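You operate a simulated robot arm through the tools that you are given. There is no shell and no other tool. Be economical: measure what you need, move in short steps, check, and stop when the job is done.

You are at the controls of a simulated two-armed robot. One attempt, no reset.

## Task
Pick up the white tube with one hand, pass it to the other hand and put it on the low ledge of the cone winder.

The check looks at the end state, three seconds after you hand in, the way a careful person would. Anything else that was tipped, shoved, dropped, spilled or broken makes it a failure.

## Robot
Two 7-joint arms with two-finger parallel grippers on one trunk, on a base that drives. Base frame: it is fixed to the floor where the robot stands at the start and does not move with it; the origin is under the middle of the robot, x ahead of it, y to its left, z up. Readings come in cm, rad, newtons and seconds.
The left shoulder is at the start at [6, 14.3, 92.6], the right one opposite. With the tool pointing down near the work surface each hand reaches from about 10 to 62 cm from the robot's upright axis, wherever it stands, measured 20 degrees to its own side. Places, roughly: low ledge of the cone winder (16x240 cm) [-108, 64, 50]. Payload 1.57 kg a hand.
Tool frame (each hand has its own): the origin (TCP) lies between the finger pads and is the grasp point; the fingertips stand 3 cm ahead of it; z points along the fingers, y is the line along which they close. The gripper opens to 11 cm. The fingers are 2.4 cm wide and 1.2 cm thick; the gripper's body (4.8 by 11.2 cm) begins 7.8 cm behind the TCP.
Orientation is told as [roll, pitch, yaw] about the base's x, y, z axes, in that order, counted from this pose: with the fingers straight down and closing along the base's y, the tool's x points along the base's -x, its y along +y and its z along -z.

## Interface
- The arms move only by the tool send_rows. It takes "left_commands", "right_commands" or both (then of equal length, played together; a hand with none holds still); each is a list that holds one entry, the list of rows, each a list of 7 numbers: the shift along the tool's x, y, z in cm, then the turn, a rotation vector about the tool's x, y, z in rad, then the closure in counts, from 0 (fully open) to 255 (shut). In form: [[[dx, dy, dz, rx, ry, rz, fingers], ...]]. A call has 1 to 10 rows; each row shifts and turns the commanded pose from where the row before left it, along the tool's axes as they then stand. Rows are played at 5 a second. More than 5 cm and 0.15 rad between two rows, or a gripper value outside its range, and nothing of the call is played. A pose out of reach is approached as far as the arm can. The call stops where the force on the tool passes 40 N (or 10 N more than at its start, if that is more) or the arm is blocked; 0.2 s more then pass. Each finger travels about 4.5 cm/s and halts on what it meets, pressing with about 22 N; the grip force reading is that of the motor and also rises with nothing between the fingers. The clock runs only during rows and for 0.2 s after the last one: add rows that do not move to give the fingers time. It gives the time, the measured TCP pose, the force on the tool (base axes), the opening and the grip force at its end, in the units of the frame above (readings bear some noise), with the torque about the TCP (base axes, N m) and any sound that the robot's microphone picked up.
- Cameras (640 x 400 px; columns grow to the right, rows downward): "scene" is now at [4.52, 2.36, 154.05]; the picture's right is [0.30, -0.95, 0.00], its down [-0.69, -0.22, -0.69] and it looks along [0.65, 0.21, -0.73] (base axes); focal length 280 px, centre (320, 200). "left" rides on the left gripper at [7, -1.6, -14.1] in its tool frame; the picture's right is [0.23, 0.97, 0.00], its down [-0.86, 0.20, -0.48] and it looks along [-0.47, 0.11, 0.88] (tool axes); focal length 222 px, centre (320, 200). "right" rides on the right gripper at [7, 1.6, -14.1] in its tool frame; the picture's right is [-0.23, 0.97, 0.00], its down [-0.86, -0.20, -0.48] and it looks along [-0.47, -0.11, 0.88] (tool axes); focal length 222 px, centre (320, 200). There is no depth. A picture from a camera that has moved, and an enlarged one, comes with that camera's place and axes in the base frame and with its lens.
- get_image(camera): a new picture of that camera. No time passes.
- raise_lower(by): slides the trunk up (or, below 0, down) by that many cm; the arms and the scene camera ride with it, the base frame stays. It gives what a move gives, with no picture.
- roll_base(legs): drives the robot by 1 to 6 legs, each [ahead, left, turn to the left] in cm, cm and rad, along the robot's own axes; the way and the turn of a leg run together, so that a leg with both is an arc; at most 150 cm and 3.142 rad a leg. The arms and the cameras ride along, it lands a little off, and it stops where it bumps. It gives what a move gives.
- pan_tilt(pan, tilt): turns the head with the scene camera to pan (to the left, within 1.501 rad either way) and tilt (down, from -0.506 to 1.204), counted from straight ahead of the robot. It gives what a move gives.
- close_up(camera, box): a new picture of the part [left, top, right, bottom] of that camera's present view, enlarged. No time passes.
- hand_in(): hands the job in; it is judged then, once.

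Work in short steps. Places have to be worked out from the pictures, the camera data and where the tool is seen: move nearer, look again, correct. Check each grasp and each placing, and mend what went wrong. You have 120 turns and 100 pictures in all, those below and enlarged ones among them. Open the grippers and draw the arms clear of the work before you hand the job in, unless the task says otherwise; then end with one line.

The tools are called as a command line: name --argument value ..., lists and objects as JSON in quotes. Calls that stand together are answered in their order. send_rows: Moves the arms, as the interface text tells. Its arguments: {"type":"object","properties":{"left_commands":{"type":"array","items":{"type":"array","items":{"type":"array","items":{"type":"number"}}}},"right_commands":{"type":"array","items":{"type":"array","items":{"type":"array","items":{"type":"number"}}}}},"required":[]} The other tools are called the same way: raise_lower (by) slides the trunk up or down; roll_base (legs) drives the base; pan_tilt (pan, tilt) turns the head that bears the scene camera; get_image (camera) takes a picture; close_up (camera, box) takes an enlarged picture of a part of a camera's view; hand_in () hands the job in.

At the start:

```text
clock: 0.0
left_eef_pos: [37.87, 26.0, 100.05]
left_orientation: [-0.001, 0.002, 0.0]
left_force: [0.6, 0.3, -0.5]
left_ft_torque: [-0.02, -0.02, 0.0]
left_width: 11.01
left_gripper_force: 0.2
right_eef_pos: [38.69, -4.95, 99.95]
right_orientation: [-0.001, 0.0, 0.001]
right_force: [0.6, -0.3, -0.8]
right_ft_torque: [0.03, 0.03, -0.04]
right_width: 10.98
right_gripper_force: 0.1
trunk travel left (down, up): [-52.5, 6.5]
robot x, y, heading: [-0.06, -0.12, -0.0]
head pan, tilt: [0.304, 0.815]
```

scene: 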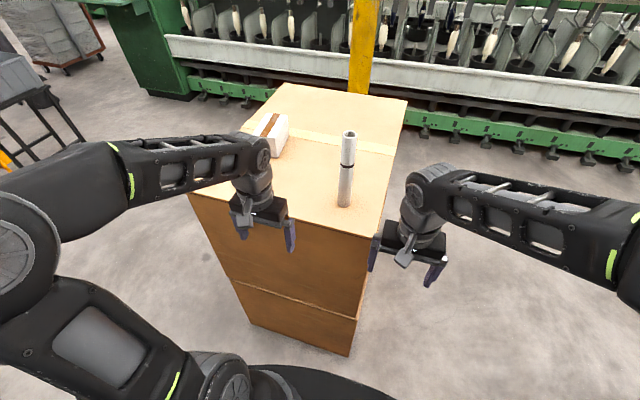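
right: 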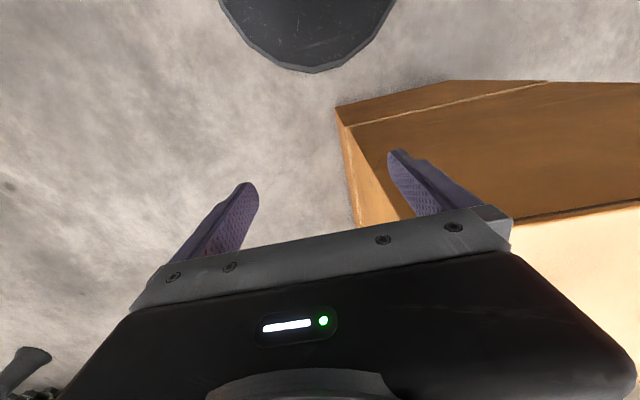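
left: 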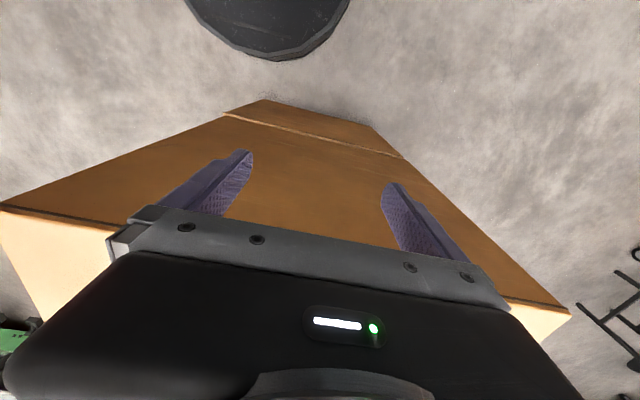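

I'll look closer at the tube and turn the head towards the cone winder behind.

close_up --camera "scene" --box '[240, 80, 420, 240]'

pan_tilt --pan 1.5 --tilt 0.5

get_image --camera "scene"

```text
2.50 times, centred on (330, 160) of scene
camera zoom: at [4.52, 2.36, 154.05], right [0.3, -0.95, 0.0], down [-0.69, -0.22, -0.69], along [0.65, 0.21, -0.73], focal length 700 px, centre (295, 300)
```

zoom: 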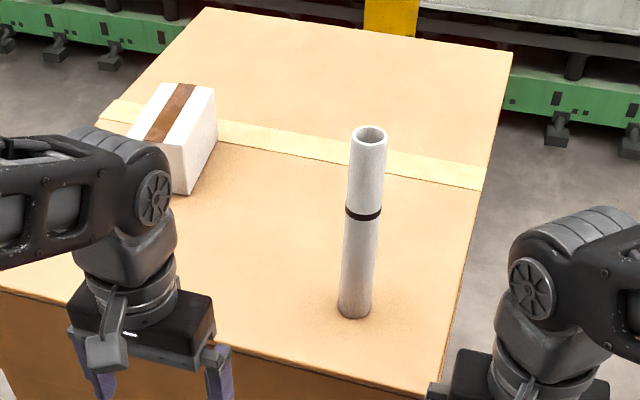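

```text
clock: 1.4
left_eef_pos: [38.05, 26.2, 100.03]
left_orientation: [0.0, 0.001, -0.001]
left_force: [-0.1, -0.4, 0.5]
left_ft_torque: [0.01, 0.02, 0.0]
left_width: 11.0
left_gripper_force: 0.1
right_eef_pos: [38.76, -4.96, 99.99]
right_orientation: [-0.001, 0.0, 0.0]
right_force: [-0.7, -0.3, 0.1]
right_ft_torque: [-0.01, -0.01, 0.01]
right_width: 11.01
right_gripper_force: 0.1
trunk travel left (down, up): [-52.5, 6.5]
robot x, y, heading: [-0.15, 0.15, 0.001]
head pan, tilt: [1.499, 0.499]
```

```text
95 pictures are left
camera scene: at [-2.45, 9.04, 156.78], right [1.0, -0.07, 0.0], down [-0.03, -0.48, -0.88], along [0.06, 0.88, -0.48], focal length 280 px, centre (320, 200)
```

scene: 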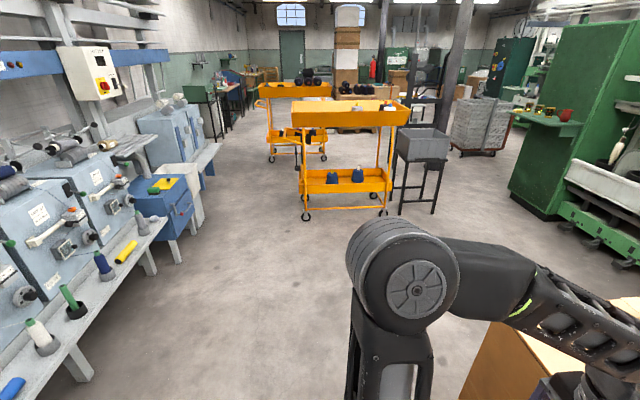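

The tube stands on the carton at roughly [55, 12], z about 98–120. I turn the head back and bring the left hand up and tilt it toward the horizontal for a side grasp of the upper part.

pan_tilt --pan 0.1 --tilt 0.75

send_rows --left_commands '[[[0, 0, -4.7, 0, 0, 0, 0], [0, 0, -4.7, 0, 0, 0, 0], [0, 0, -4.7, 0, 0, 0, 0], [0, 0, 0, 0, -0.15, 0, 0], [0, 0, 0, 0, -0.15, 0, 0], [0, 0, 0, 0, -0.15, 0, 0], [0, 0, 0, 0, -0.15, 0, 0], [0, 0, 0, 0, -0.15, 0, 0], [0, 0, 0, 0, -0.15, 0, 0], [0, 0, 0, 0, -0.15, 0, 0]]]'

get_image --camera "left"

get_image --camera "scene"

```text
clock: 2.9
left_eef_pos: [37.98, 26.22, 100.03]
left_orientation: [0.001, 0.001, 0.001]
left_force: [0.8, 0.0, 0.9]
left_ft_torque: [0.0, 0.03, 0.02]
left_width: 10.99
left_gripper_force: 0.1
right_eef_pos: [38.8, -5.0, 99.97]
right_orientation: [-0.001, 0.0, -0.001]
right_force: [-0.3, 0.0, 0.7]
right_ft_torque: [0.0, -0.01, -0.05]
right_width: 10.99
right_gripper_force: 0.0
trunk travel left (down, up): [-52.5, 6.5]
robot x, y, heading: [0.06, -0.13, 0.007]
head pan, tilt: [0.099, 0.75]
```

```text
clock: 5.1
left_eef_pos: [41.16, 27.14, 115.54]
left_orientation: [-0.002, -1.047, 0.002]
left_force: [0.1, -0.7, 0.3]
left_ft_torque: [0.02, 0.0, 0.02]
left_width: 10.99
left_gripper_force: 0.0
left hand out of reach, approached as far as the arm can: row 3, 9, 10
right_eef_pos: [38.64, -4.98, 100.07]
right_orientation: [-0.002, 0.001, 0.0]
right_force: [0.2, 0.0, -0.2]
right_ft_torque: [-0.03, 0.0, 0.0]
right_width: 11.01
right_gripper_force: 0.1
trunk travel left (down, up): [-52.5, 6.5]
robot x, y, heading: [-0.03, -0.1, -0.003]
head pan, tilt: [0.099, 0.75]
```

```text
94 pictures are left
camera left: at [25.38, 25.59, 116.55], right [-0.11, 0.97, -0.2], down [0.01, 0.2, 0.98], along [0.99, 0.11, -0.03], focal length 222 px, centre (320, 200)
```

left: 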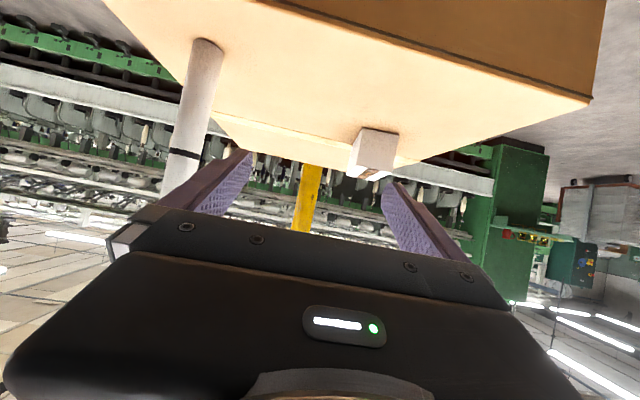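

```text
93 pictures are left
camera scene: at [5.15, 0.84, 154.58], right [0.1, -1.0, 0.0], down [-0.68, -0.07, -0.73], along [0.73, 0.07, -0.68], focal length 280 px, centre (320, 200)
```

scene: 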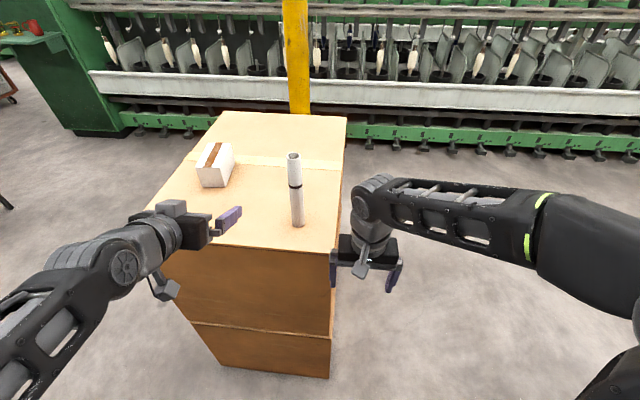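

Triangulated: tube base about [54.5, 11.4, 99.3], top about z 121. The left arm is near a reach limit at that height, so I raise the trunk first and then line up with the tube in y, a bit lower.

raise_lower --by 6.4

send_rows --left_commands '[[[3.5, -3, 2, 0, 0, 0, 0], [3.5, -3, 2, 0, 0, 0, 0], [0, -3.5, 0, 0, 0, 0, 0], [0, -3.5, 0, 0, 0, 0, 0], [0, -3, 0, 0, 0, 0, 0]]]'

get_image --camera "left"

```text
clock: 6.2
left_eef_pos: [41.04, 27.18, 121.97]
left_orientation: [-0.002, -1.046, 0.0]
left_force: [0.7, 0.3, 0.0]
left_ft_torque: [0.01, -0.02, -0.05]
left_width: 11.01
left_gripper_force: 0.0
right_eef_pos: [38.73, -4.89, 106.42]
right_orientation: [0.0, 0.001, -0.001]
right_force: [0.2, 0.3, 0.2]
right_ft_torque: [-0.01, 0.01, -0.01]
right_width: 11.0
right_gripper_force: 0.1
trunk travel left (down, up): [-58.9, 0.1]
robot x, y, heading: [-0.13, 0.07, -0.002]
head pan, tilt: [0.099, 0.75]
```

```text
refused: row 1 steps farther than a row can; nothing moved
```

```text
92 pictures are left
camera left: at [25.37, 25.54, 122.98], right [-0.11, 0.97, -0.2], down [0.01, 0.2, 0.98], along [0.99, 0.11, -0.04], focal length 222 px, centre (320, 200)
```

left: 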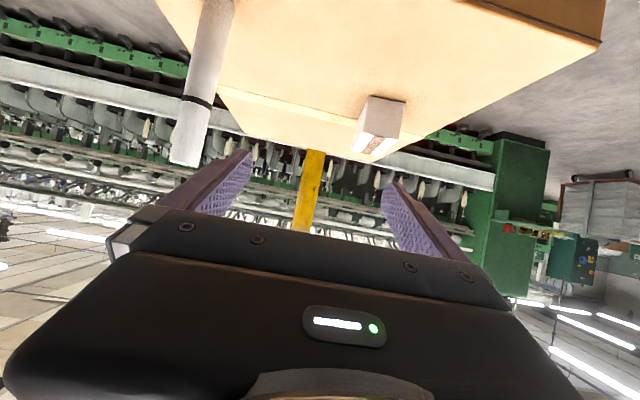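

The row exceeded 5 cm in total. I resend it in smaller steps.

send_rows --left_commands '[[[2.4, -3.2, 1.3, 0, 0, 0, 0], [2.4, -3.2, 1.3, 0, 0, 0, 0], [2.3, -3.2, 1.3, 0, 0, 0, 0], [0, -3.2, 0, 0, 0, 0, 0], [0, -3.0, 0, 0, 0, 0, 0], [0, 0, 0, 0, 0, 0, 0]]]'

get_image --camera "left"

```text
clock: 7.6
left_eef_pos: [45.82, 11.86, 119.1]
left_orientation: [-0.003, -1.047, 0.002]
left_force: [-0.7, -0.1, 0.5]
left_ft_torque: [-0.04, -0.01, 0.01]
left_width: 11.02
left_gripper_force: 0.0
left hand out of reach, approached as far as the arm can: row 1, 2, 3
right_eef_pos: [38.74, -4.99, 106.24]
right_orientation: [0.0, 0.0, 0.002]
right_force: [-1.0, -0.2, 0.4]
right_ft_torque: [-0.02, 0.0, -0.01]
right_width: 11.0
right_gripper_force: 0.1
trunk travel left (down, up): [-58.9, 0.1]
robot x, y, heading: [-0.21, 0.11, 0.003]
head pan, tilt: [0.099, 0.75]
```

```text
91 pictures are left
camera left: at [30.15, 10.25, 120.19], right [-0.11, 0.97, -0.2], down [0.01, 0.2, 0.98], along [0.99, 0.11, -0.04], focal length 222 px, centre (320, 200)
```

left: 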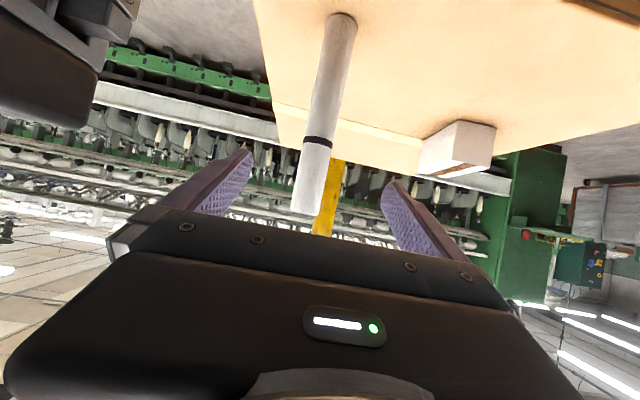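

The tube is between the fingers laterally. I advance along the fingers in steps to bring the TCP onto the tube at about z 113.

send_rows --left_commands '[[[0, -0.2, 2.7, 0, 0, 0, 0], [0, -0.2, 2.7, 0, 0, 0, 0], [0.3, 0, 2.7, 0, 0, 0, 0], [0.4, 0, 2.7, 0, 0, 0, 0], [0, 0, 0, 0, 0, 0, 0]]]'

get_image --camera "left"

get_image --camera "scene"

```text
clock: 8.8
left_eef_pos: [54.75, 11.39, 113.06]
left_orientation: [-0.003, -1.048, 0.001]
left_force: [0.1, 0.3, -0.3]
left_ft_torque: [0.0, 0.03, -0.02]
left_width: 10.98
left_gripper_force: 0.0
right_eef_pos: [38.63, -4.9, 106.52]
right_orientation: [0.0, -0.002, 0.0]
right_force: [-0.6, 0.2, 0.7]
right_ft_torque: [-0.01, -0.01, 0.02]
right_width: 11.0
right_gripper_force: 0.1
trunk travel left (down, up): [-58.9, 0.1]
robot x, y, heading: [-0.2, -0.13, -0.002]
head pan, tilt: [0.099, 0.75]
```

```text
90 pictures are left
camera left: at [39.11, 9.82, 114.18], right [-0.11, 0.97, -0.2], down [0.01, 0.2, 0.98], along [0.99, 0.11, -0.04], focal length 222 px, centre (320, 200)
```

left: 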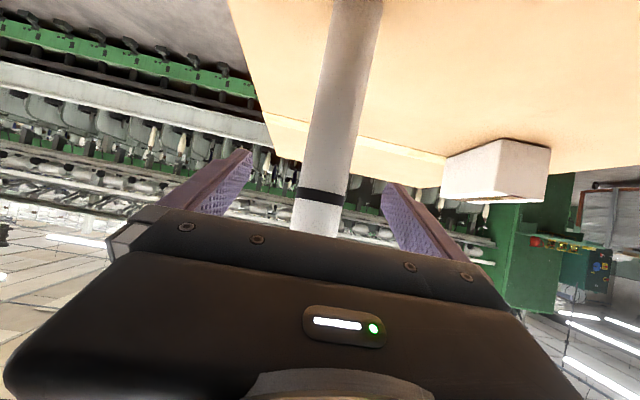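

```text
89 pictures are left
camera scene: at [5.08, 0.79, 160.98], right [0.1, -1.0, 0.0], down [-0.68, -0.07, -0.73], along [0.73, 0.07, -0.68], focal length 280 px, centre (320, 200)
```

scene: 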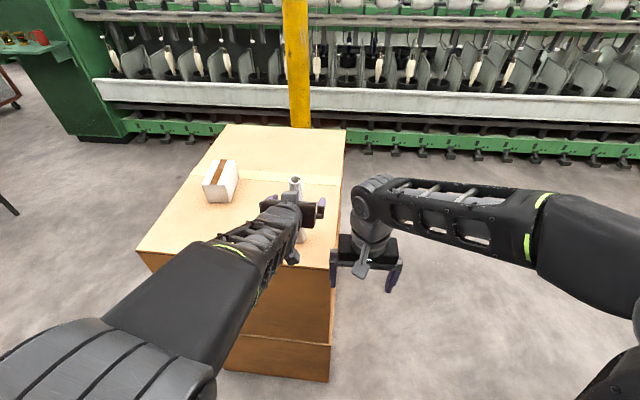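

The tube sits centred between the fingers (within ~0.2 cm). Closing now.

send_rows --left_commands '[[[0, 0.15, 0, 0, 0, 0, 80], [0, 0, 0, 0, 0, 0, 160], [0, 0, 0, 0, 0, 0, 255], [0, 0, 0, 0, 0, 0, 255], [0, 0, 0, 0, 0, 0, 255], [0, 0, 0, 0, 0, 0, 255], [0, 0, 0, 0, 0, 0, 255], [0, 0, 0, 0, 0, 0, 255]]]'

get_image --camera "left"

```text
clock: 10.6
left_eef_pos: [54.66, 11.55, 113.05]
left_orientation: [-0.001, -1.046, 0.0]
left_force: [-0.8, 0.0, 1.1]
left_ft_torque: [0.0, -0.01, 0.0]
left_width: 3.16
left_gripper_force: 21.8
right_eef_pos: [38.78, -5.08, 106.38]
right_orientation: [0.0, 0.0, -0.002]
right_force: [0.5, 0.0, -0.8]
right_ft_torque: [0.01, 0.01, -0.02]
right_width: 10.98
right_gripper_force: 0.0
trunk travel left (down, up): [-58.9, 0.1]
robot x, y, heading: [0.1, -0.39, 0.004]
head pan, tilt: [0.099, 0.75]
```

```text
88 pictures are left
camera left: at [39.07, 10.05, 114.23], right [-0.11, 0.97, -0.2], down [0.01, 0.2, 0.98], along [0.99, 0.11, -0.04], focal length 222 px, centre (320, 200)
```

left: 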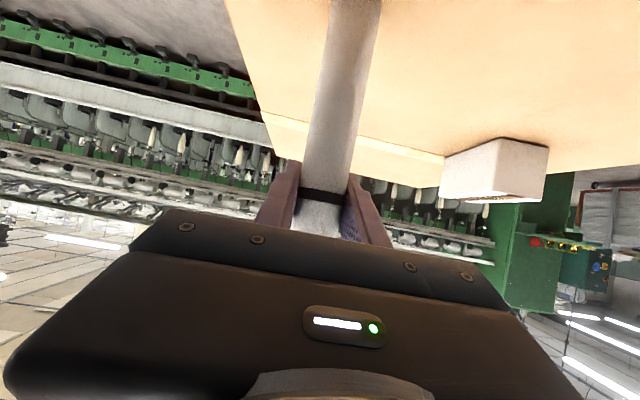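

Gripped at 3.16 cm width. Lifting about 4.5 cm straight up.

send_rows --left_commands '[[[-1.3, 0, -0.75, 0, 0, 0, 255], [-1.3, 0, -0.75, 0, 0, 0, 255], [-1.3, 0, -0.75, 0, 0, 0, 255], [0, 0, 0, 0, 0, 0, 255]]]'

get_image --camera "left"

get_image --camera "right"

```text
clock: 11.6
left_eef_pos: [54.67, 11.55, 117.58]
left_orientation: [-0.003, -1.045, 0.001]
left_force: [-0.8, 0.6, -0.9]
left_ft_torque: [-0.04, 0.01, 0.05]
left_width: 3.15
left_gripper_force: 21.8
right_eef_pos: [38.77, -4.89, 106.38]
right_orientation: [-0.001, -0.001, 0.001]
right_force: [-0.5, 0.8, 0.3]
right_ft_torque: [0.02, 0.0, 0.03]
right_width: 11.02
right_gripper_force: 0.0
trunk travel left (down, up): [-58.9, 0.1]
robot x, y, heading: [-0.12, -0.0, -0.0]
head pan, tilt: [0.099, 0.75]
```

```text
87 pictures are left
camera left: at [39.0, 10.04, 118.82], right [-0.11, 0.97, -0.2], down [0.01, 0.2, 0.98], along [0.99, 0.11, -0.04], focal length 222 px, centre (320, 200)
```

left: 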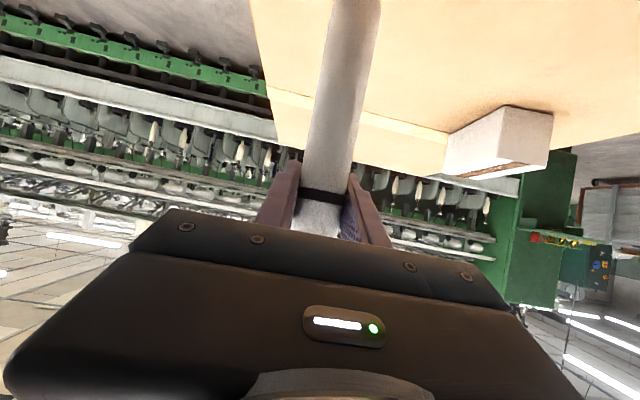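

```text
86 pictures are left
camera right: at [31.71, -3.31, 120.52], right [0.23, 0.97, 0.0], down [0.86, -0.2, 0.48], along [0.47, -0.11, -0.88], focal length 222 px, centre (320, 200)
```

right: 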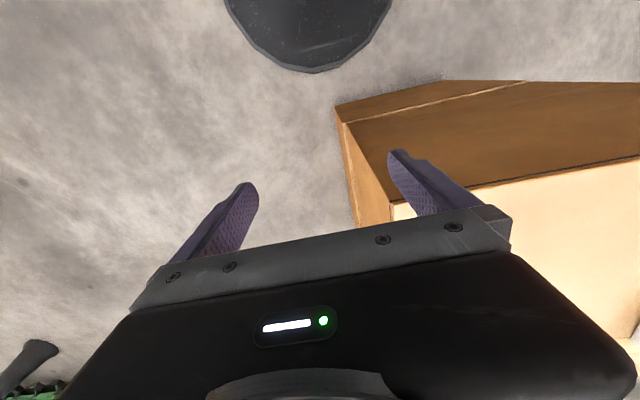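

The tube is lifted and hanging securely. I back the base 35 cm away to get free space for the handover.

roll_base --legs '[[-35, 0, 0]]'

get_image --camera "scene"

```text
clock: 13.9
left_eef_pos: [18.55, 11.54, 117.74]
left_orientation: [-0.002, -1.048, -0.002]
left_force: [-0.1, -0.7, -0.8]
left_ft_torque: [0.03, 0.0, 0.01]
left_width: 3.13
left_gripper_force: 22.2
right_eef_pos: [2.66, -4.98, 106.43]
right_orientation: [-0.001, 0.0, 0.001]
right_force: [0.3, -0.4, -0.3]
right_ft_torque: [-0.02, -0.02, 0.02]
right_width: 11.0
right_gripper_force: 0.2
trunk travel left (down, up): [-58.9, 0.1]
robot x, y, heading: [-35.94, -0.17, 0.004]
head pan, tilt: [0.099, 0.75]
```

```text
85 pictures are left
camera scene: at [-30.99, 0.79, 160.99], right [0.1, -1.0, 0.0], down [-0.68, -0.07, -0.73], along [0.73, 0.07, -0.68], focal length 280 px, centre (320, 200)
```

scene: 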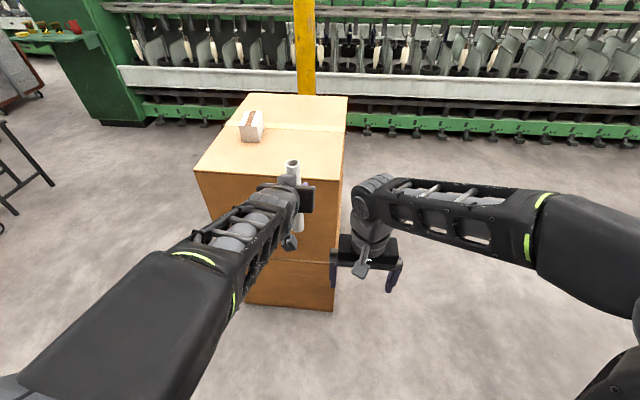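

In free space now. I turn the right hand: shift it outwards a little, yaw it to the left, then pitch the fingers toward horizontal, so it can take the tube's lower part from the right.

send_rows --right_commands '[[[0, -3, 0, 0, 0, 0, 0], [0, -3, 0, 0, 0, 0, 0], [0, 0, 0, 0, 0, -0.15, 0], [0, 0, 0, 0, 0, -0.15, 0], [0, 0, 0, 0, 0, -0.15, 0], [0, 0, 0, 0, 0, -0.15, 0], [0, 0, 0, 0, 0, -0.15, 0], [0, 0, 0, 0, 0, -0.15, 0]]]'

send_rows --right_commands '[[[0, 0, 0, 0, -0.15, 0, 0], [0, 0, 0, 0, -0.15, 0, 0], [0, 0, 0, 0, -0.15, 0, 0], [0, 0, 0, 0, -0.15, 0, 0], [0, 0, 0, 0, -0.15, 0, 0], [0, 0, 0, 0, -0.15, 0, 0], [0, 0, 0, 0, -0.15, 0, 0], [0, 0, 0, 0, -0.15, 0, 0], [0, 0, 0, 0, 0, 0, 0]]]'

get_image --camera "scene"

get_image --camera "right"

```text
clock: 15.7
left_eef_pos: [18.61, 11.55, 117.7]
left_orientation: [-0.002, -1.045, 0.0]
left_force: [0.3, 0.4, -1.2]
left_ft_torque: [0.01, -0.01, -0.01]
left_width: 3.13
left_gripper_force: 22.1
right_eef_pos: [2.86, -10.99, 106.28]
right_orientation: [0.001, -0.001, 0.9]
right_force: [-0.5, 0.0, -0.2]
right_ft_torque: [0.02, 0.0, -0.04]
right_width: 10.99
right_gripper_force: 0.0
trunk travel left (down, up): [-58.9, 0.1]
robot x, y, heading: [-36.18, 0.1, -0.0]
head pan, tilt: [0.099, 0.75]
```

```text
clock: 17.7
left_eef_pos: [18.56, 11.54, 117.82]
left_orientation: [-0.003, -1.045, 0.0]
left_force: [0.0, 0.1, -0.8]
left_ft_torque: [0.0, 0.0, 0.0]
left_width: 3.15
left_gripper_force: 22.3
right_eef_pos: [7.09, -12.36, 107.74]
right_orientation: [-0.001, -1.201, 0.902]
right_force: [0.1, 0.0, -0.2]
right_ft_torque: [-0.04, -0.03, -0.01]
right_width: 10.98
right_gripper_force: 0.1
right hand out of reach, approached as far as the arm can: row 5, 6, 7, 8
trunk travel left (down, up): [-58.9, 0.1]
robot x, y, heading: [-36.37, -0.07, 0.002]
head pan, tilt: [0.099, 0.75]
```

```text
84 pictures are left
camera scene: at [-30.93, 0.78, 160.98], right [0.1, -1.0, 0.0], down [-0.68, -0.07, -0.73], along [0.73, 0.07, -0.68], focal length 280 px, centre (320, 200)
```

scene: 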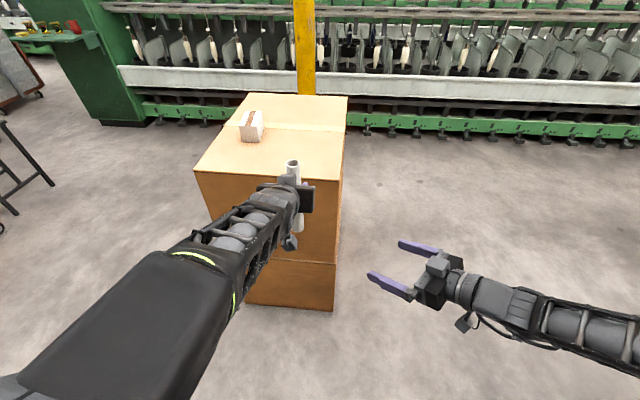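

```text
83 pictures are left
camera right: at [-3.93, -23.77, 106.32], right [-0.71, 0.67, 0.21], down [0.07, -0.23, 0.97], along [0.7, 0.71, 0.12], focal length 222 px, centre (320, 200)
```

right: 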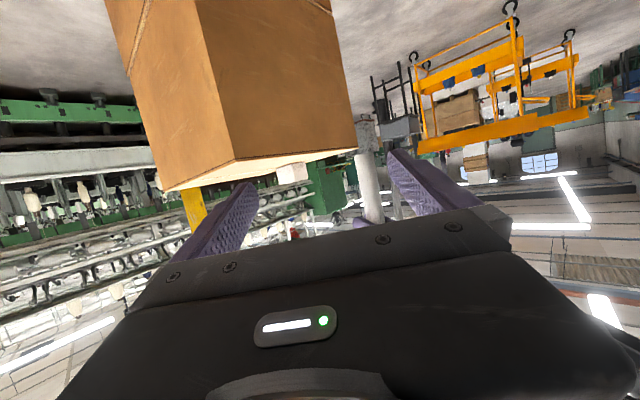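

Right hand has turned as wanted; the tube's lower end is visible at about [18.4, 11.5, 104]. I move the right hand to a point ~13 cm short of it, slightly flatter.

send_rows --right_commands '[[[-2.05, 1.48, 2.7, 0, 0, 0, 0], [-2.05, 1.48, 2.7, 0, 0, 0, 0], [-2.05, 1.48, 2.7, 0, 0, 0, 0], [-2.05, 1.48, 2.7, 0, 0, 0, 0], [0, 0, 0, 0, -0.1, 0, 0], [0, 0, 0, 0, -0.1, 0, 0], [0, 0, 0, 0, 0, 0, 0]]]'

get_image --camera "right"

get_image --camera "scene"

```text
clock: 19.3
left_eef_pos: [18.64, 11.6, 117.84]
left_orientation: [0.001, -1.046, -0.001]
left_force: [0.0, 0.4, -0.7]
left_ft_torque: [0.02, -0.04, 0.0]
left_width: 3.13
left_gripper_force: 21.7
right_eef_pos: [10.59, 1.33, 111.4]
right_orientation: [0.001, -1.4, 0.9]
right_force: [0.1, 0.2, -0.6]
right_ft_torque: [0.02, -0.01, 0.02]
right_width: 11.0
right_gripper_force: 0.2
trunk travel left (down, up): [-58.9, 0.1]
robot x, y, heading: [-36.22, -0.1, -0.002]
head pan, tilt: [0.099, 0.75]
```

```text
82 pictures are left
camera right: at [-0.11, -9.4, 106.91], right [-0.74, 0.64, 0.22], down [-0.05, -0.38, 0.92], along [0.67, 0.67, 0.31], focal length 222 px, centre (320, 200)
```

right: 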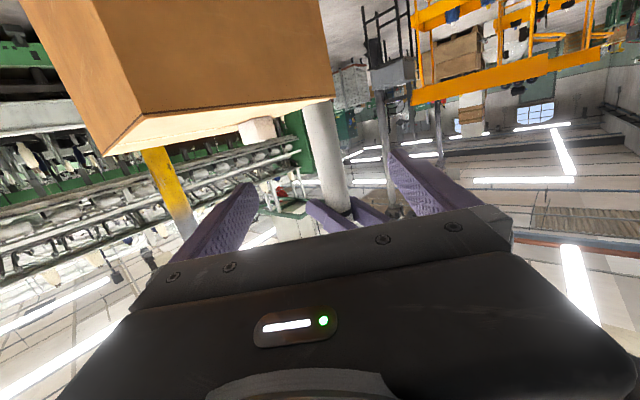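

```text
81 pictures are left
camera scene: at [-30.91, 0.77, 160.98], right [0.1, -1.0, 0.0], down [-0.68, -0.07, -0.73], along [0.73, 0.07, -0.68], focal length 280 px, centre (320, 200)
```

scene: 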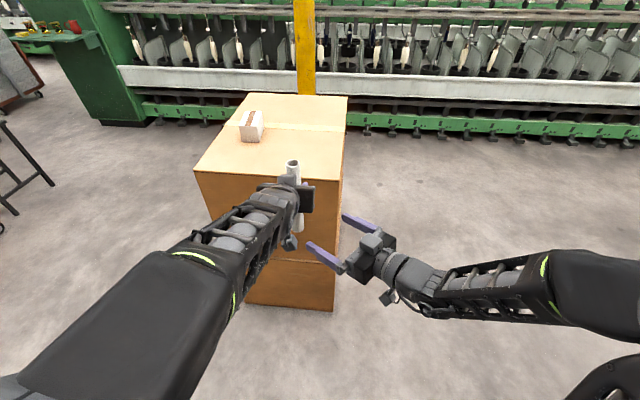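

The right hand is well placed; the tube seems ~0.5–1 cm toward the right hand's +y side. I advance 8 cm along the fingers with a small correction and look.

send_rows --right_commands '[[[0, 0.2, 2.7, 0, 0, 0, 0], [0, 0.2, 2.7, 0, 0, 0, 0], [0, 0.1, 2.6, 0, 0, 0, 0], [0, 0, 0, 0, 0, 0, 0]]]'

get_image --camera "right"

close_up --camera "scene" --box '[220, 130, 420, 290]'

get_image --camera "left"

```text
clock: 20.3
left_eef_pos: [18.58, 11.51, 117.77]
left_orientation: [-0.001, -1.045, -0.003]
left_force: [0.0, -0.2, -1.9]
left_ft_torque: [0.03, -0.01, 0.02]
left_width: 3.1
left_gripper_force: 22.1
right_eef_pos: [15.0, 7.81, 110.06]
right_orientation: [0.0, -1.398, 0.899]
right_force: [0.4, -0.7, -0.3]
right_ft_torque: [0.01, 0.0, 0.0]
right_width: 11.0
right_gripper_force: 0.1
trunk travel left (down, up): [-58.9, 0.1]
robot x, y, heading: [-35.84, 0.3, -0.001]
head pan, tilt: [0.099, 0.75]
```

```text
80 pictures are left
camera right: at [4.37, -2.99, 105.57], right [-0.74, 0.64, 0.22], down [-0.05, -0.38, 0.92], along [0.67, 0.67, 0.31], focal length 222 px, centre (320, 200)
```

right: 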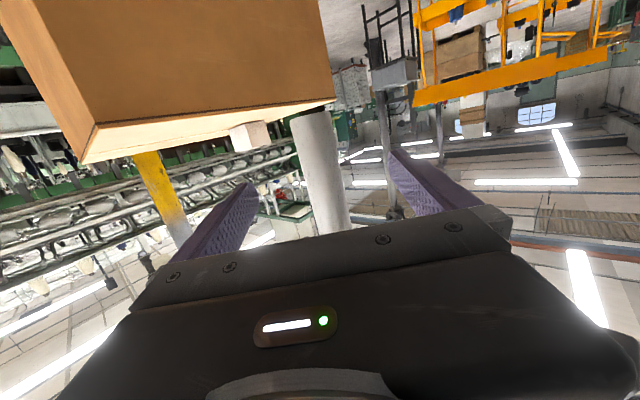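

```text
2.50 times, centred on (320, 210) of scene
camera zoom: at [-30.9, 0.75, 160.98], right [0.1, -1.0, 0.0], down [-0.68, -0.07, -0.73], along [0.73, 0.07, -0.68], focal length 700 px, centre (320, 175)
```

zoom: 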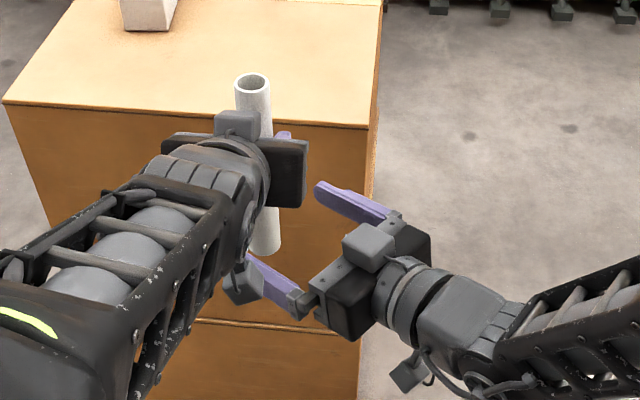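

```text
78 pictures are left
camera left: at [2.96, 9.98, 118.82], right [-0.11, 0.97, -0.2], down [0.01, 0.2, 0.98], along [0.99, 0.11, -0.04], focal length 222 px, centre (320, 200)
```

left: 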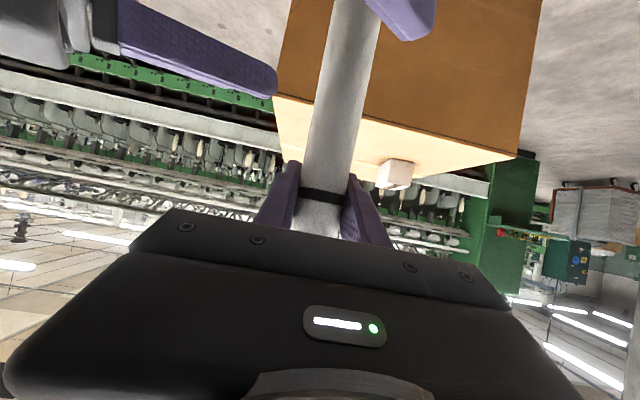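

The tube lies centred between the right fingers; about 4.7 cm more forward brings the pads over it. I advance and check.

send_rows --right_commands '[[[0, 0, 2.4, 0, 0, 0, 0], [0, 0, 2.3, 0, 0, 0, 0], [0, 0, 0, 0, 0, 0, 0]]]'

get_image --camera "right"

close_up --camera "scene" --box '[220, 130, 420, 290]'

```text
clock: 21.1
left_eef_pos: [18.54, 11.59, 117.75]
left_orientation: [0.0, -1.044, -0.002]
left_force: [-0.2, -0.2, -0.3]
left_ft_torque: [0.01, 0.0, 0.0]
left_width: 3.1
left_gripper_force: 22.6
right_eef_pos: [17.94, 11.47, 109.22]
right_orientation: [0.002, -1.402, 0.895]
right_force: [0.6, -0.7, -0.3]
right_ft_torque: [0.0, 0.01, 0.02]
right_width: 10.98
right_gripper_force: 0.1
trunk travel left (down, up): [-58.9, 0.1]
robot x, y, heading: [-35.85, -0.08, -0.0]
head pan, tilt: [0.099, 0.75]
```

```text
77 pictures are left
camera right: at [7.16, 0.63, 104.73], right [-0.74, 0.64, 0.22], down [-0.05, -0.38, 0.92], along [0.67, 0.67, 0.31], focal length 222 px, centre (320, 200)
```

right: 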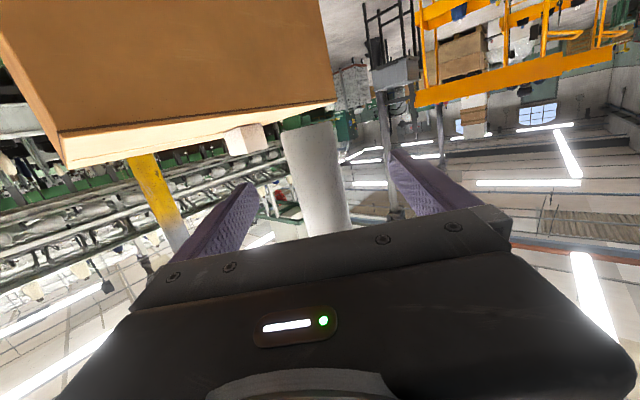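

```text
2.50 times, centred on (320, 210) of scene
camera zoom: at [-30.89, 0.76, 160.98], right [0.1, -1.0, 0.0], down [-0.68, -0.07, -0.73], along [0.73, 0.07, -0.68], focal length 700 px, centre (320, 175)
```

zoom: 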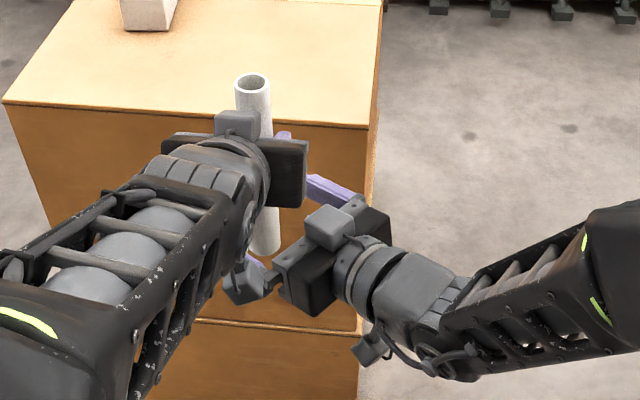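

Tube is centred between the right fingers, no contact forces. Closing the right gripper.

send_rows --right_commands '[[[0, 0, 0, 0, 0, 0, 80], [0, 0, 0, 0, 0, 0, 160], [0, 0, 0, 0, 0, 0, 255], [0, 0, 0, 0, 0, 0, 255], [0, 0, 0, 0, 0, 0, 255], [0, 0, 0, 0, 0, 0, 255], [0, 0, 0, 0, 0, 0, 255], [0, 0, 0, 0, 0, 0, 255]]]'

get_image --camera "right"

```text
clock: 22.9
left_eef_pos: [18.57, 11.56, 117.75]
left_orientation: [-0.002, -1.047, 0.0]
left_force: [5.4, -1.1, -2.2]
left_ft_torque: [-0.04, -0.29, 0.07]
left_width: 3.11
left_gripper_force: 22.3
right_eef_pos: [17.86, 11.5, 109.18]
right_orientation: [-0.001, -1.4, 0.9]
right_force: [-5.4, 2.6, 2.4]
right_ft_torque: [-0.09, -0.2, -0.03]
right_width: 3.26
right_gripper_force: 22.6
trunk travel left (down, up): [-58.9, 0.1]
robot x, y, heading: [-35.74, 0.35, 0.001]
head pan, tilt: [0.099, 0.75]
```

```text
75 pictures are left
camera right: at [7.14, 0.66, 104.73], right [-0.74, 0.64, 0.22], down [-0.05, -0.38, 0.92], along [0.67, 0.67, 0.31], focal length 222 px, centre (320, 200)
```

right: 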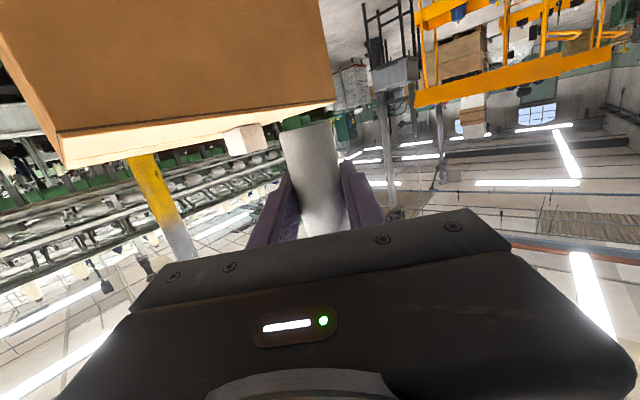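

Both hands hold the tube (3.26 cm on the right). I open the left hand and draw it back along its fingers.

send_rows --left_commands '[[[0, 0, 0, 0, 0, 0, 160], [0, 0, 0, 0, 0, 0, 60], [0, 0, 0, 0, 0, 0, 0], [0, 0, 0, 0, 0, 0, 0], [0, 0, 0, 0, 0, 0, 0], [0, 0, 0, 0, 0, 0, 0], [0, 0, 0, 0, 0, 0, 0], [0, 0, 0, 0, 0, 0, 0]]]'

send_rows --left_commands '[[[0, 0, -3, 0, 0, 0, 0], [0, 0, -3, 0, 0, 0, 0], [0, 0, -3, 0, 0, 0, 0], [0, 0, 0, 0, 0, 0, 0]]]'

get_image --camera "scene"

get_image --camera "left"

```text
clock: 24.7
left_eef_pos: [18.69, 11.53, 117.79]
left_orientation: [-0.001, -1.045, 0.002]
left_force: [0.9, 0.3, -0.4]
left_ft_torque: [-0.01, -0.01, 0.0]
left_width: 11.0
left_gripper_force: 0.1
right_eef_pos: [17.84, 11.39, 109.15]
right_orientation: [-0.001, -1.4, 0.9]
right_force: [0.0, 0.1, -0.6]
right_ft_torque: [-0.01, 0.02, 0.01]
right_width: 3.3
right_gripper_force: 21.8
trunk travel left (down, up): [-58.9, 0.1]
robot x, y, heading: [-36.19, 0.09, -0.001]
head pan, tilt: [0.099, 0.75]
```

```text
clock: 25.7
left_eef_pos: [10.8, 11.71, 122.11]
left_orientation: [-0.001, -1.044, 0.001]
left_force: [-0.1, 1.2, -0.6]
left_ft_torque: [-0.01, 0.01, 0.06]
left_width: 11.01
left_gripper_force: 0.2
right_eef_pos: [17.92, 11.3, 109.04]
right_orientation: [0.004, -1.397, 0.895]
right_force: [0.0, -0.1, 0.2]
right_ft_torque: [-0.03, 0.01, 0.06]
right_width: 3.29
right_gripper_force: 22.2
trunk travel left (down, up): [-58.9, 0.1]
robot x, y, heading: [-35.94, 0.17, -0.002]
head pan, tilt: [0.099, 0.75]
```

```text
74 pictures are left
camera scene: at [-30.77, 0.79, 160.98], right [0.1, -1.0, 0.0], down [-0.68, -0.07, -0.73], along [0.73, 0.07, -0.68], focal length 280 px, centre (320, 200)
```

scene: 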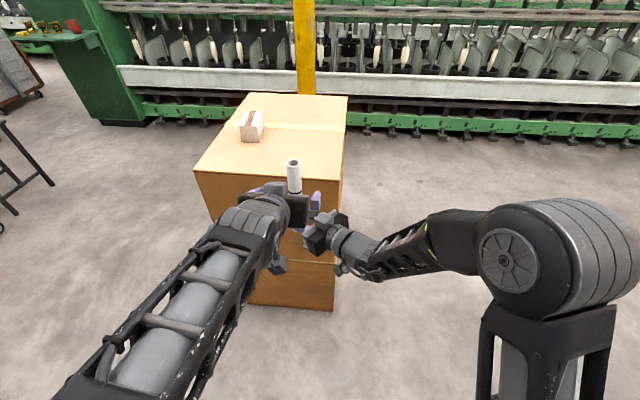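

```text
73 pictures are left
camera left: at [-4.85, 10.13, 123.29], right [-0.11, 0.97, -0.2], down [0.02, 0.2, 0.98], along [0.99, 0.11, -0.04], focal length 222 px, centre (320, 200)
```

left: 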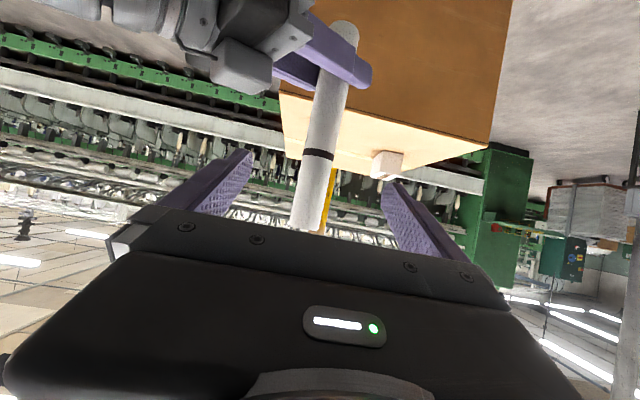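

Handover done; the right hand holds the tube firmly. I move the left hand aside, then go slightly forward and turn left 90° to look at the winder.

send_rows --left_commands '[[[0, 4, 0, 0, 0, 0, 0], [0, 4, 0, 0, 0, 0, 0], [0, 4, 0, 0, 0, 0, 0], [0, 4, 0, 0, 0, 0, 0]]]'

roll_base --legs '[[10, 0, 0], [0, 0, 1.5708]]'

pan_tilt --pan 1.2 --tilt 0.75

get_image --camera "scene"

```text
clock: 26.7
left_eef_pos: [10.75, 27.47, 122.12]
left_orientation: [-0.001, -1.044, -0.001]
left_force: [-0.5, 0.2, -0.2]
left_ft_torque: [0.01, -0.02, -0.01]
left_width: 10.99
left_gripper_force: 0.0
right_eef_pos: [17.85, 11.48, 109.07]
right_orientation: [-0.002, -1.397, 0.903]
right_force: [0.0, -0.6, -1.1]
right_ft_torque: [-0.04, 0.02, -0.01]
right_width: 3.29
right_gripper_force: 21.8
trunk travel left (down, up): [-58.9, 0.1]
robot x, y, heading: [-35.62, -0.29, 0.0]
head pan, tilt: [0.099, 0.75]
```

```text
clock: 31.6
left_eef_pos: [-53.1, 47.03, 122.11]
left_orientation: [-0.002, -1.045, 1.565]
left_force: [-0.8, 0.2, -0.4]
left_ft_torque: [0.0, 0.03, 0.02]
left_width: 11.01
left_gripper_force: 0.1
right_eef_pos: [-37.12, 53.99, 109.17]
right_orientation: [0.0, -1.402, 2.465]
right_force: [-0.4, -0.1, 0.1]
right_ft_torque: [-0.01, -0.01, 0.0]
right_width: 3.28
right_gripper_force: 22.3
trunk travel left (down, up): [-58.9, 0.1]
robot x, y, heading: [-26.15, -0.15, 1.563]
head pan, tilt: [0.099, 0.75]
```

```text
clock: 33.0
left_eef_pos: [-53.09, 46.98, 122.24]
left_orientation: [-0.001, -1.046, 1.564]
left_force: [0.7, -0.7, -0.4]
left_ft_torque: [0.01, 0.03, 0.02]
left_width: 11.02
left_gripper_force: 0.0
right_eef_pos: [-37.02, 54.04, 109.17]
right_orientation: [-0.001, -1.399, 2.463]
right_force: [0.3, -1.1, 0.0]
right_ft_torque: [-0.01, -0.02, 0.02]
right_width: 3.28
right_gripper_force: 22.1
trunk travel left (down, up): [-58.9, 0.1]
robot x, y, heading: [-25.73, 0.01, 1.571]
head pan, tilt: [1.201, 0.75]
```

```text
72 pictures are left
camera scene: at [-33.78, 0.03, 160.98], right [0.37, 0.93, 0.0], down [0.63, -0.25, -0.73], along [-0.68, 0.27, -0.68], focal length 280 px, centre (320, 200)
```

scene: 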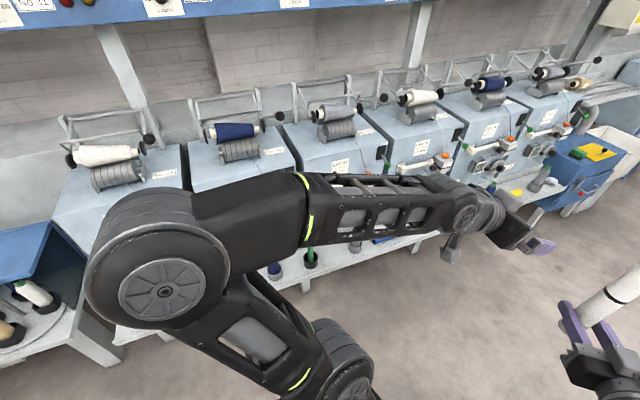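

The winder with the light-grey ledge is there. I turn another 90° to face it and look down at the ledge.

roll_base --legs '[[0, 0, 1.5708]]'

pan_tilt --pan -0.3 --tilt 0.6

get_image --camera "scene"

```text
clock: 37.2
left_eef_pos: [-73.16, -26.71, 122.24]
left_orientation: [-0.001, -1.047, 3.126]
left_force: [0.7, -0.3, -0.4]
left_ft_torque: [-0.01, -0.01, -0.01]
left_width: 11.0
left_gripper_force: 0.0
right_eef_pos: [-79.96, -10.56, 109.2]
right_orientation: [0.001, -1.399, -2.258]
right_force: [0.6, 0.1, -0.2]
right_ft_torque: [0.01, 0.02, 0.01]
right_width: 3.27
right_gripper_force: 21.9
trunk travel left (down, up): [-58.9, 0.1]
robot x, y, heading: [-26.44, 0.14, 3.123]
head pan, tilt: [1.201, 0.75]
```

```text
clock: 38.8
left_eef_pos: [-73.21, -26.63, 122.05]
left_orientation: [-0.001, -1.046, 3.126]
left_force: [-0.4, -0.3, 0.9]
left_ft_torque: [-0.02, 0.0, 0.03]
left_width: 11.0
left_gripper_force: 0.1
right_eef_pos: [-79.95, -10.61, 109.19]
right_orientation: [0.001, -1.4, -2.259]
right_force: [-0.6, 0.7, -1.3]
right_ft_torque: [-0.02, -0.02, -0.02]
right_width: 3.29
right_gripper_force: 22.1
trunk travel left (down, up): [-58.9, 0.1]
robot x, y, heading: [-26.33, 0.22, 3.126]
head pan, tilt: [-0.3, 0.6]
```

```text
71 pictures are left
camera scene: at [-31.46, 2.65, 162.27], right [0.31, 0.95, 0.0], down [0.54, -0.18, -0.82], along [-0.78, 0.26, -0.57], focal length 280 px, centre (320, 200)
```

scene: 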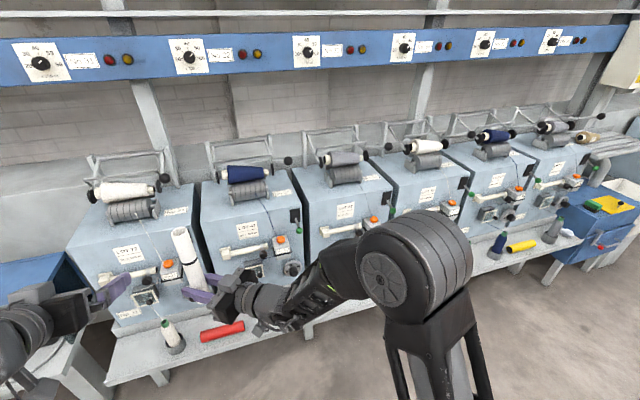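

The ledge carries several pieces (a cup with cone at y≈-35, a red tube at y≈-16, more further right). First I bring the right hand to the robot's right and rotate it so that it points straight ahead (better clearance at the ledge), keeping the tube upright.

send_rows --right_commands '[[[0.48, -2.24, -2.78, 0, 0, 0, 255], [0.48, -2.24, -2.78, 0, 0, 0, 255], [0.48, -2.24, -2.78, 0, 0, 0, 255], [0.48, -2.24, -2.78, 0, 0, 0, 255], [0.48, -2.24, -2.78, 0, 0, 0, 255], [0, 0, 0, 0, 0, 0, 255]]]'

send_rows --right_commands '[[[0, 0, 0, 0.147, 0, 0.025, 255], [0, 0, 0, 0.147, 0, 0.025, 255], [0, 0, 0, 0.147, 0, 0.025, 255], [0, 0, 0, 0.147, 0, 0.025, 255], [0, 0, 0, 0.147, 0, 0.025, 255], [0, 0, 0, 0.147, 0, 0.025, 255], [0, 0, 0, 0, 0, 0, 255]]]'

get_image --camera "scene"

get_image --camera "right"

```text
clock: 40.2
left_eef_pos: [-73.21, -26.77, 122.13]
left_orientation: [-0.002, -1.044, 3.126]
left_force: [-0.2, 0.7, -0.1]
left_ft_torque: [0.01, 0.0, -0.04]
left_width: 10.98
left_gripper_force: 0.0
right_eef_pos: [-79.79, 7.42, 109.0]
right_orientation: [0.0, -1.401, -2.255]
right_force: [0.6, -0.7, -0.8]
right_ft_torque: [0.01, 0.02, 0.01]
right_width: 3.29
right_gripper_force: 21.8
trunk travel left (down, up): [-58.9, 0.1]
robot x, y, heading: [-26.0, 0.17, 3.126]
head pan, tilt: [-0.3, 0.6]
```

```text
clock: 41.8
left_eef_pos: [-73.26, -26.75, 122.09]
left_orientation: [-0.002, -1.045, 3.126]
left_force: [-0.2, -1.0, 0.4]
left_ft_torque: [-0.01, 0.0, -0.02]
left_width: 10.99
left_gripper_force: 0.0
right_eef_pos: [-80.54, 24.46, 111.37]
right_orientation: [-0.002, -1.397, -3.114]
right_force: [0.1, -0.5, -0.8]
right_ft_torque: [0.01, -0.01, -0.04]
right_width: 3.25
right_gripper_force: 22.4
right hand out of reach, approached as far as the arm can: row 4, 5, 6
trunk travel left (down, up): [-58.9, 0.1]
robot x, y, heading: [-25.72, 0.14, 3.126]
head pan, tilt: [-0.3, 0.6]
```

```text
70 pictures are left
camera scene: at [-31.48, 2.59, 162.27], right [0.31, 0.95, 0.0], down [0.54, -0.18, -0.83], along [-0.78, 0.26, -0.56], focal length 280 px, centre (320, 200)
```

scene: 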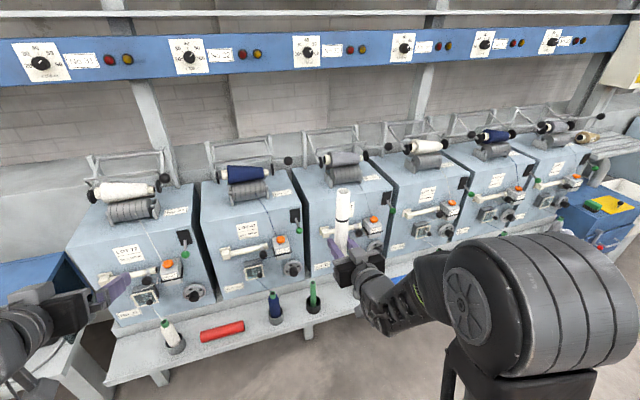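

```text
69 pictures are left
camera right: at [-65.31, 23.27, 106.94], right [-0.02, -0.97, 0.22], down [0.32, 0.21, 0.93], along [-0.95, 0.09, 0.31], focal length 222 px, centre (320, 200)
```

right: 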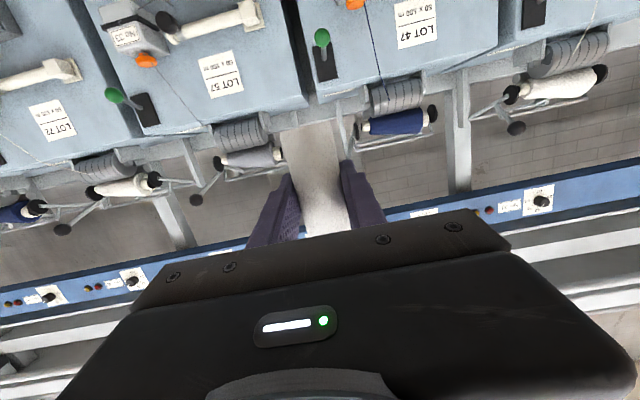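

Hand points straight at the winder, tube upright. There's a gap on the ledge between the green cone (y≈25) and a blue item (y≈65). I slide the base right ~20 cm to face it and look.

roll_base --legs '[[0, -20, 0.015]]'

pan_tilt --pan -0.5 --tilt 0.75

get_image --camera "scene"

get_image --camera "left"

```text
clock: 43.4
left_eef_pos: [-72.63, -7.55, 122.2]
left_orientation: [0.002, -1.046, 3.142]
left_force: [0.0, 0.3, -0.6]
left_ft_torque: [-0.03, -0.02, 0.04]
left_width: 10.97
left_gripper_force: 0.0
right_eef_pos: [-80.69, 43.6, 111.2]
right_orientation: [0.004, -1.396, -3.105]
right_force: [-0.8, 0.3, -1.3]
right_ft_torque: [0.01, 0.02, 0.08]
right_width: 3.29
right_gripper_force: 21.8
trunk travel left (down, up): [-58.9, 0.1]
robot x, y, heading: [-25.78, 19.94, 3.136]
head pan, tilt: [-0.3, 0.6]
```

```text
clock: 44.1
left_eef_pos: [-72.6, -7.59, 122.1]
left_orientation: [-0.002, -1.047, 3.143]
left_force: [0.3, -0.2, -0.3]
left_ft_torque: [0.01, 0.0, 0.01]
left_width: 10.99
left_gripper_force: 0.0
right_eef_pos: [-80.74, 43.49, 111.32]
right_orientation: [-0.001, -1.398, -3.1]
right_force: [0.4, 0.8, -0.7]
right_ft_torque: [0.0, 0.02, -0.02]
right_width: 3.28
right_gripper_force: 21.4
trunk travel left (down, up): [-58.9, 0.1]
robot x, y, heading: [-25.32, 19.8, 3.141]
head pan, tilt: [-0.499, 0.75]
```

```text
68 pictures are left
camera scene: at [-30.17, 23.76, 160.99], right [0.48, 0.88, 0.0], down [0.6, -0.33, -0.73], along [-0.64, 0.35, -0.68], focal length 280 px, centre (320, 200)
```

scene: 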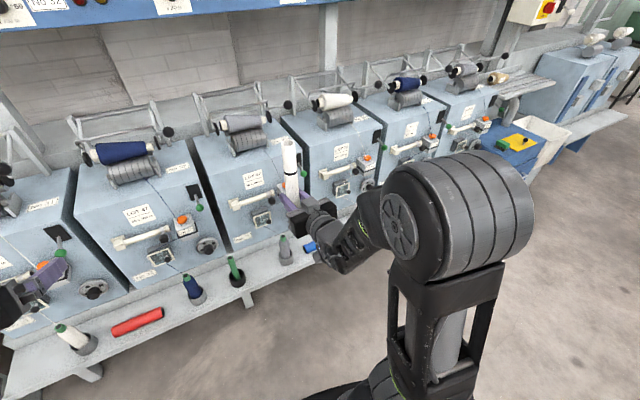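

```text
67 pictures are left
camera left: at [-56.82, -5.96, 123.19], right [0.11, -0.97, -0.2], down [-0.01, -0.2, 0.98], along [-0.99, -0.11, -0.04], focal length 222 px, centre (320, 200)
```

left: 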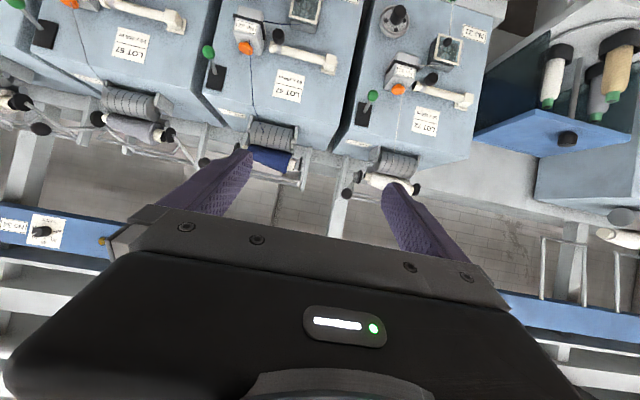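

There's also a grey cone at y≈46, so that gap is narrow. I slide further right (~60 cm) to see whether there's a wider free stretch.

roll_base --legs '[[0, -60, 0]]'

get_image --camera "scene"

```text
clock: 47.5
left_eef_pos: [-72.53, 52.17, 122.27]
left_orientation: [0.0, -1.046, 3.135]
left_force: [-0.6, -0.6, 0.4]
left_ft_torque: [-0.02, -0.01, 0.04]
left_width: 11.0
left_gripper_force: 0.0
right_eef_pos: [-80.4, 103.27, 111.31]
right_orientation: [0.006, -1.396, -3.105]
right_force: [-0.1, 0.3, 0.4]
right_ft_torque: [-0.01, 0.03, 0.03]
right_width: 3.28
right_gripper_force: 22.2
trunk travel left (down, up): [-58.9, 0.1]
robot x, y, heading: [-25.38, 79.91, 3.14]
head pan, tilt: [-0.499, 0.75]
```

```text
66 pictures are left
camera scene: at [-30.0, 83.44, 160.98], right [0.48, 0.88, 0.0], down [0.6, -0.33, -0.73], along [-0.64, 0.35, -0.68], focal length 280 px, centre (320, 200)
```

scene: 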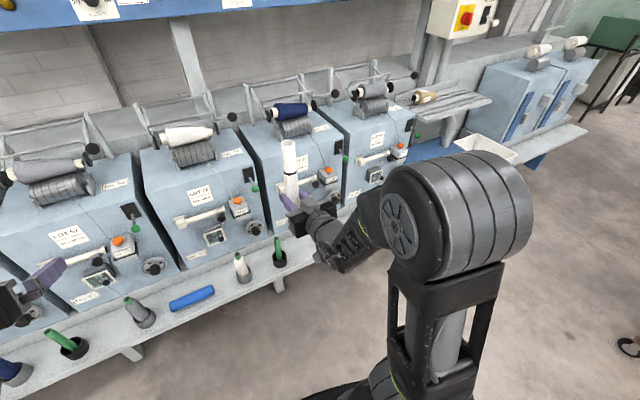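

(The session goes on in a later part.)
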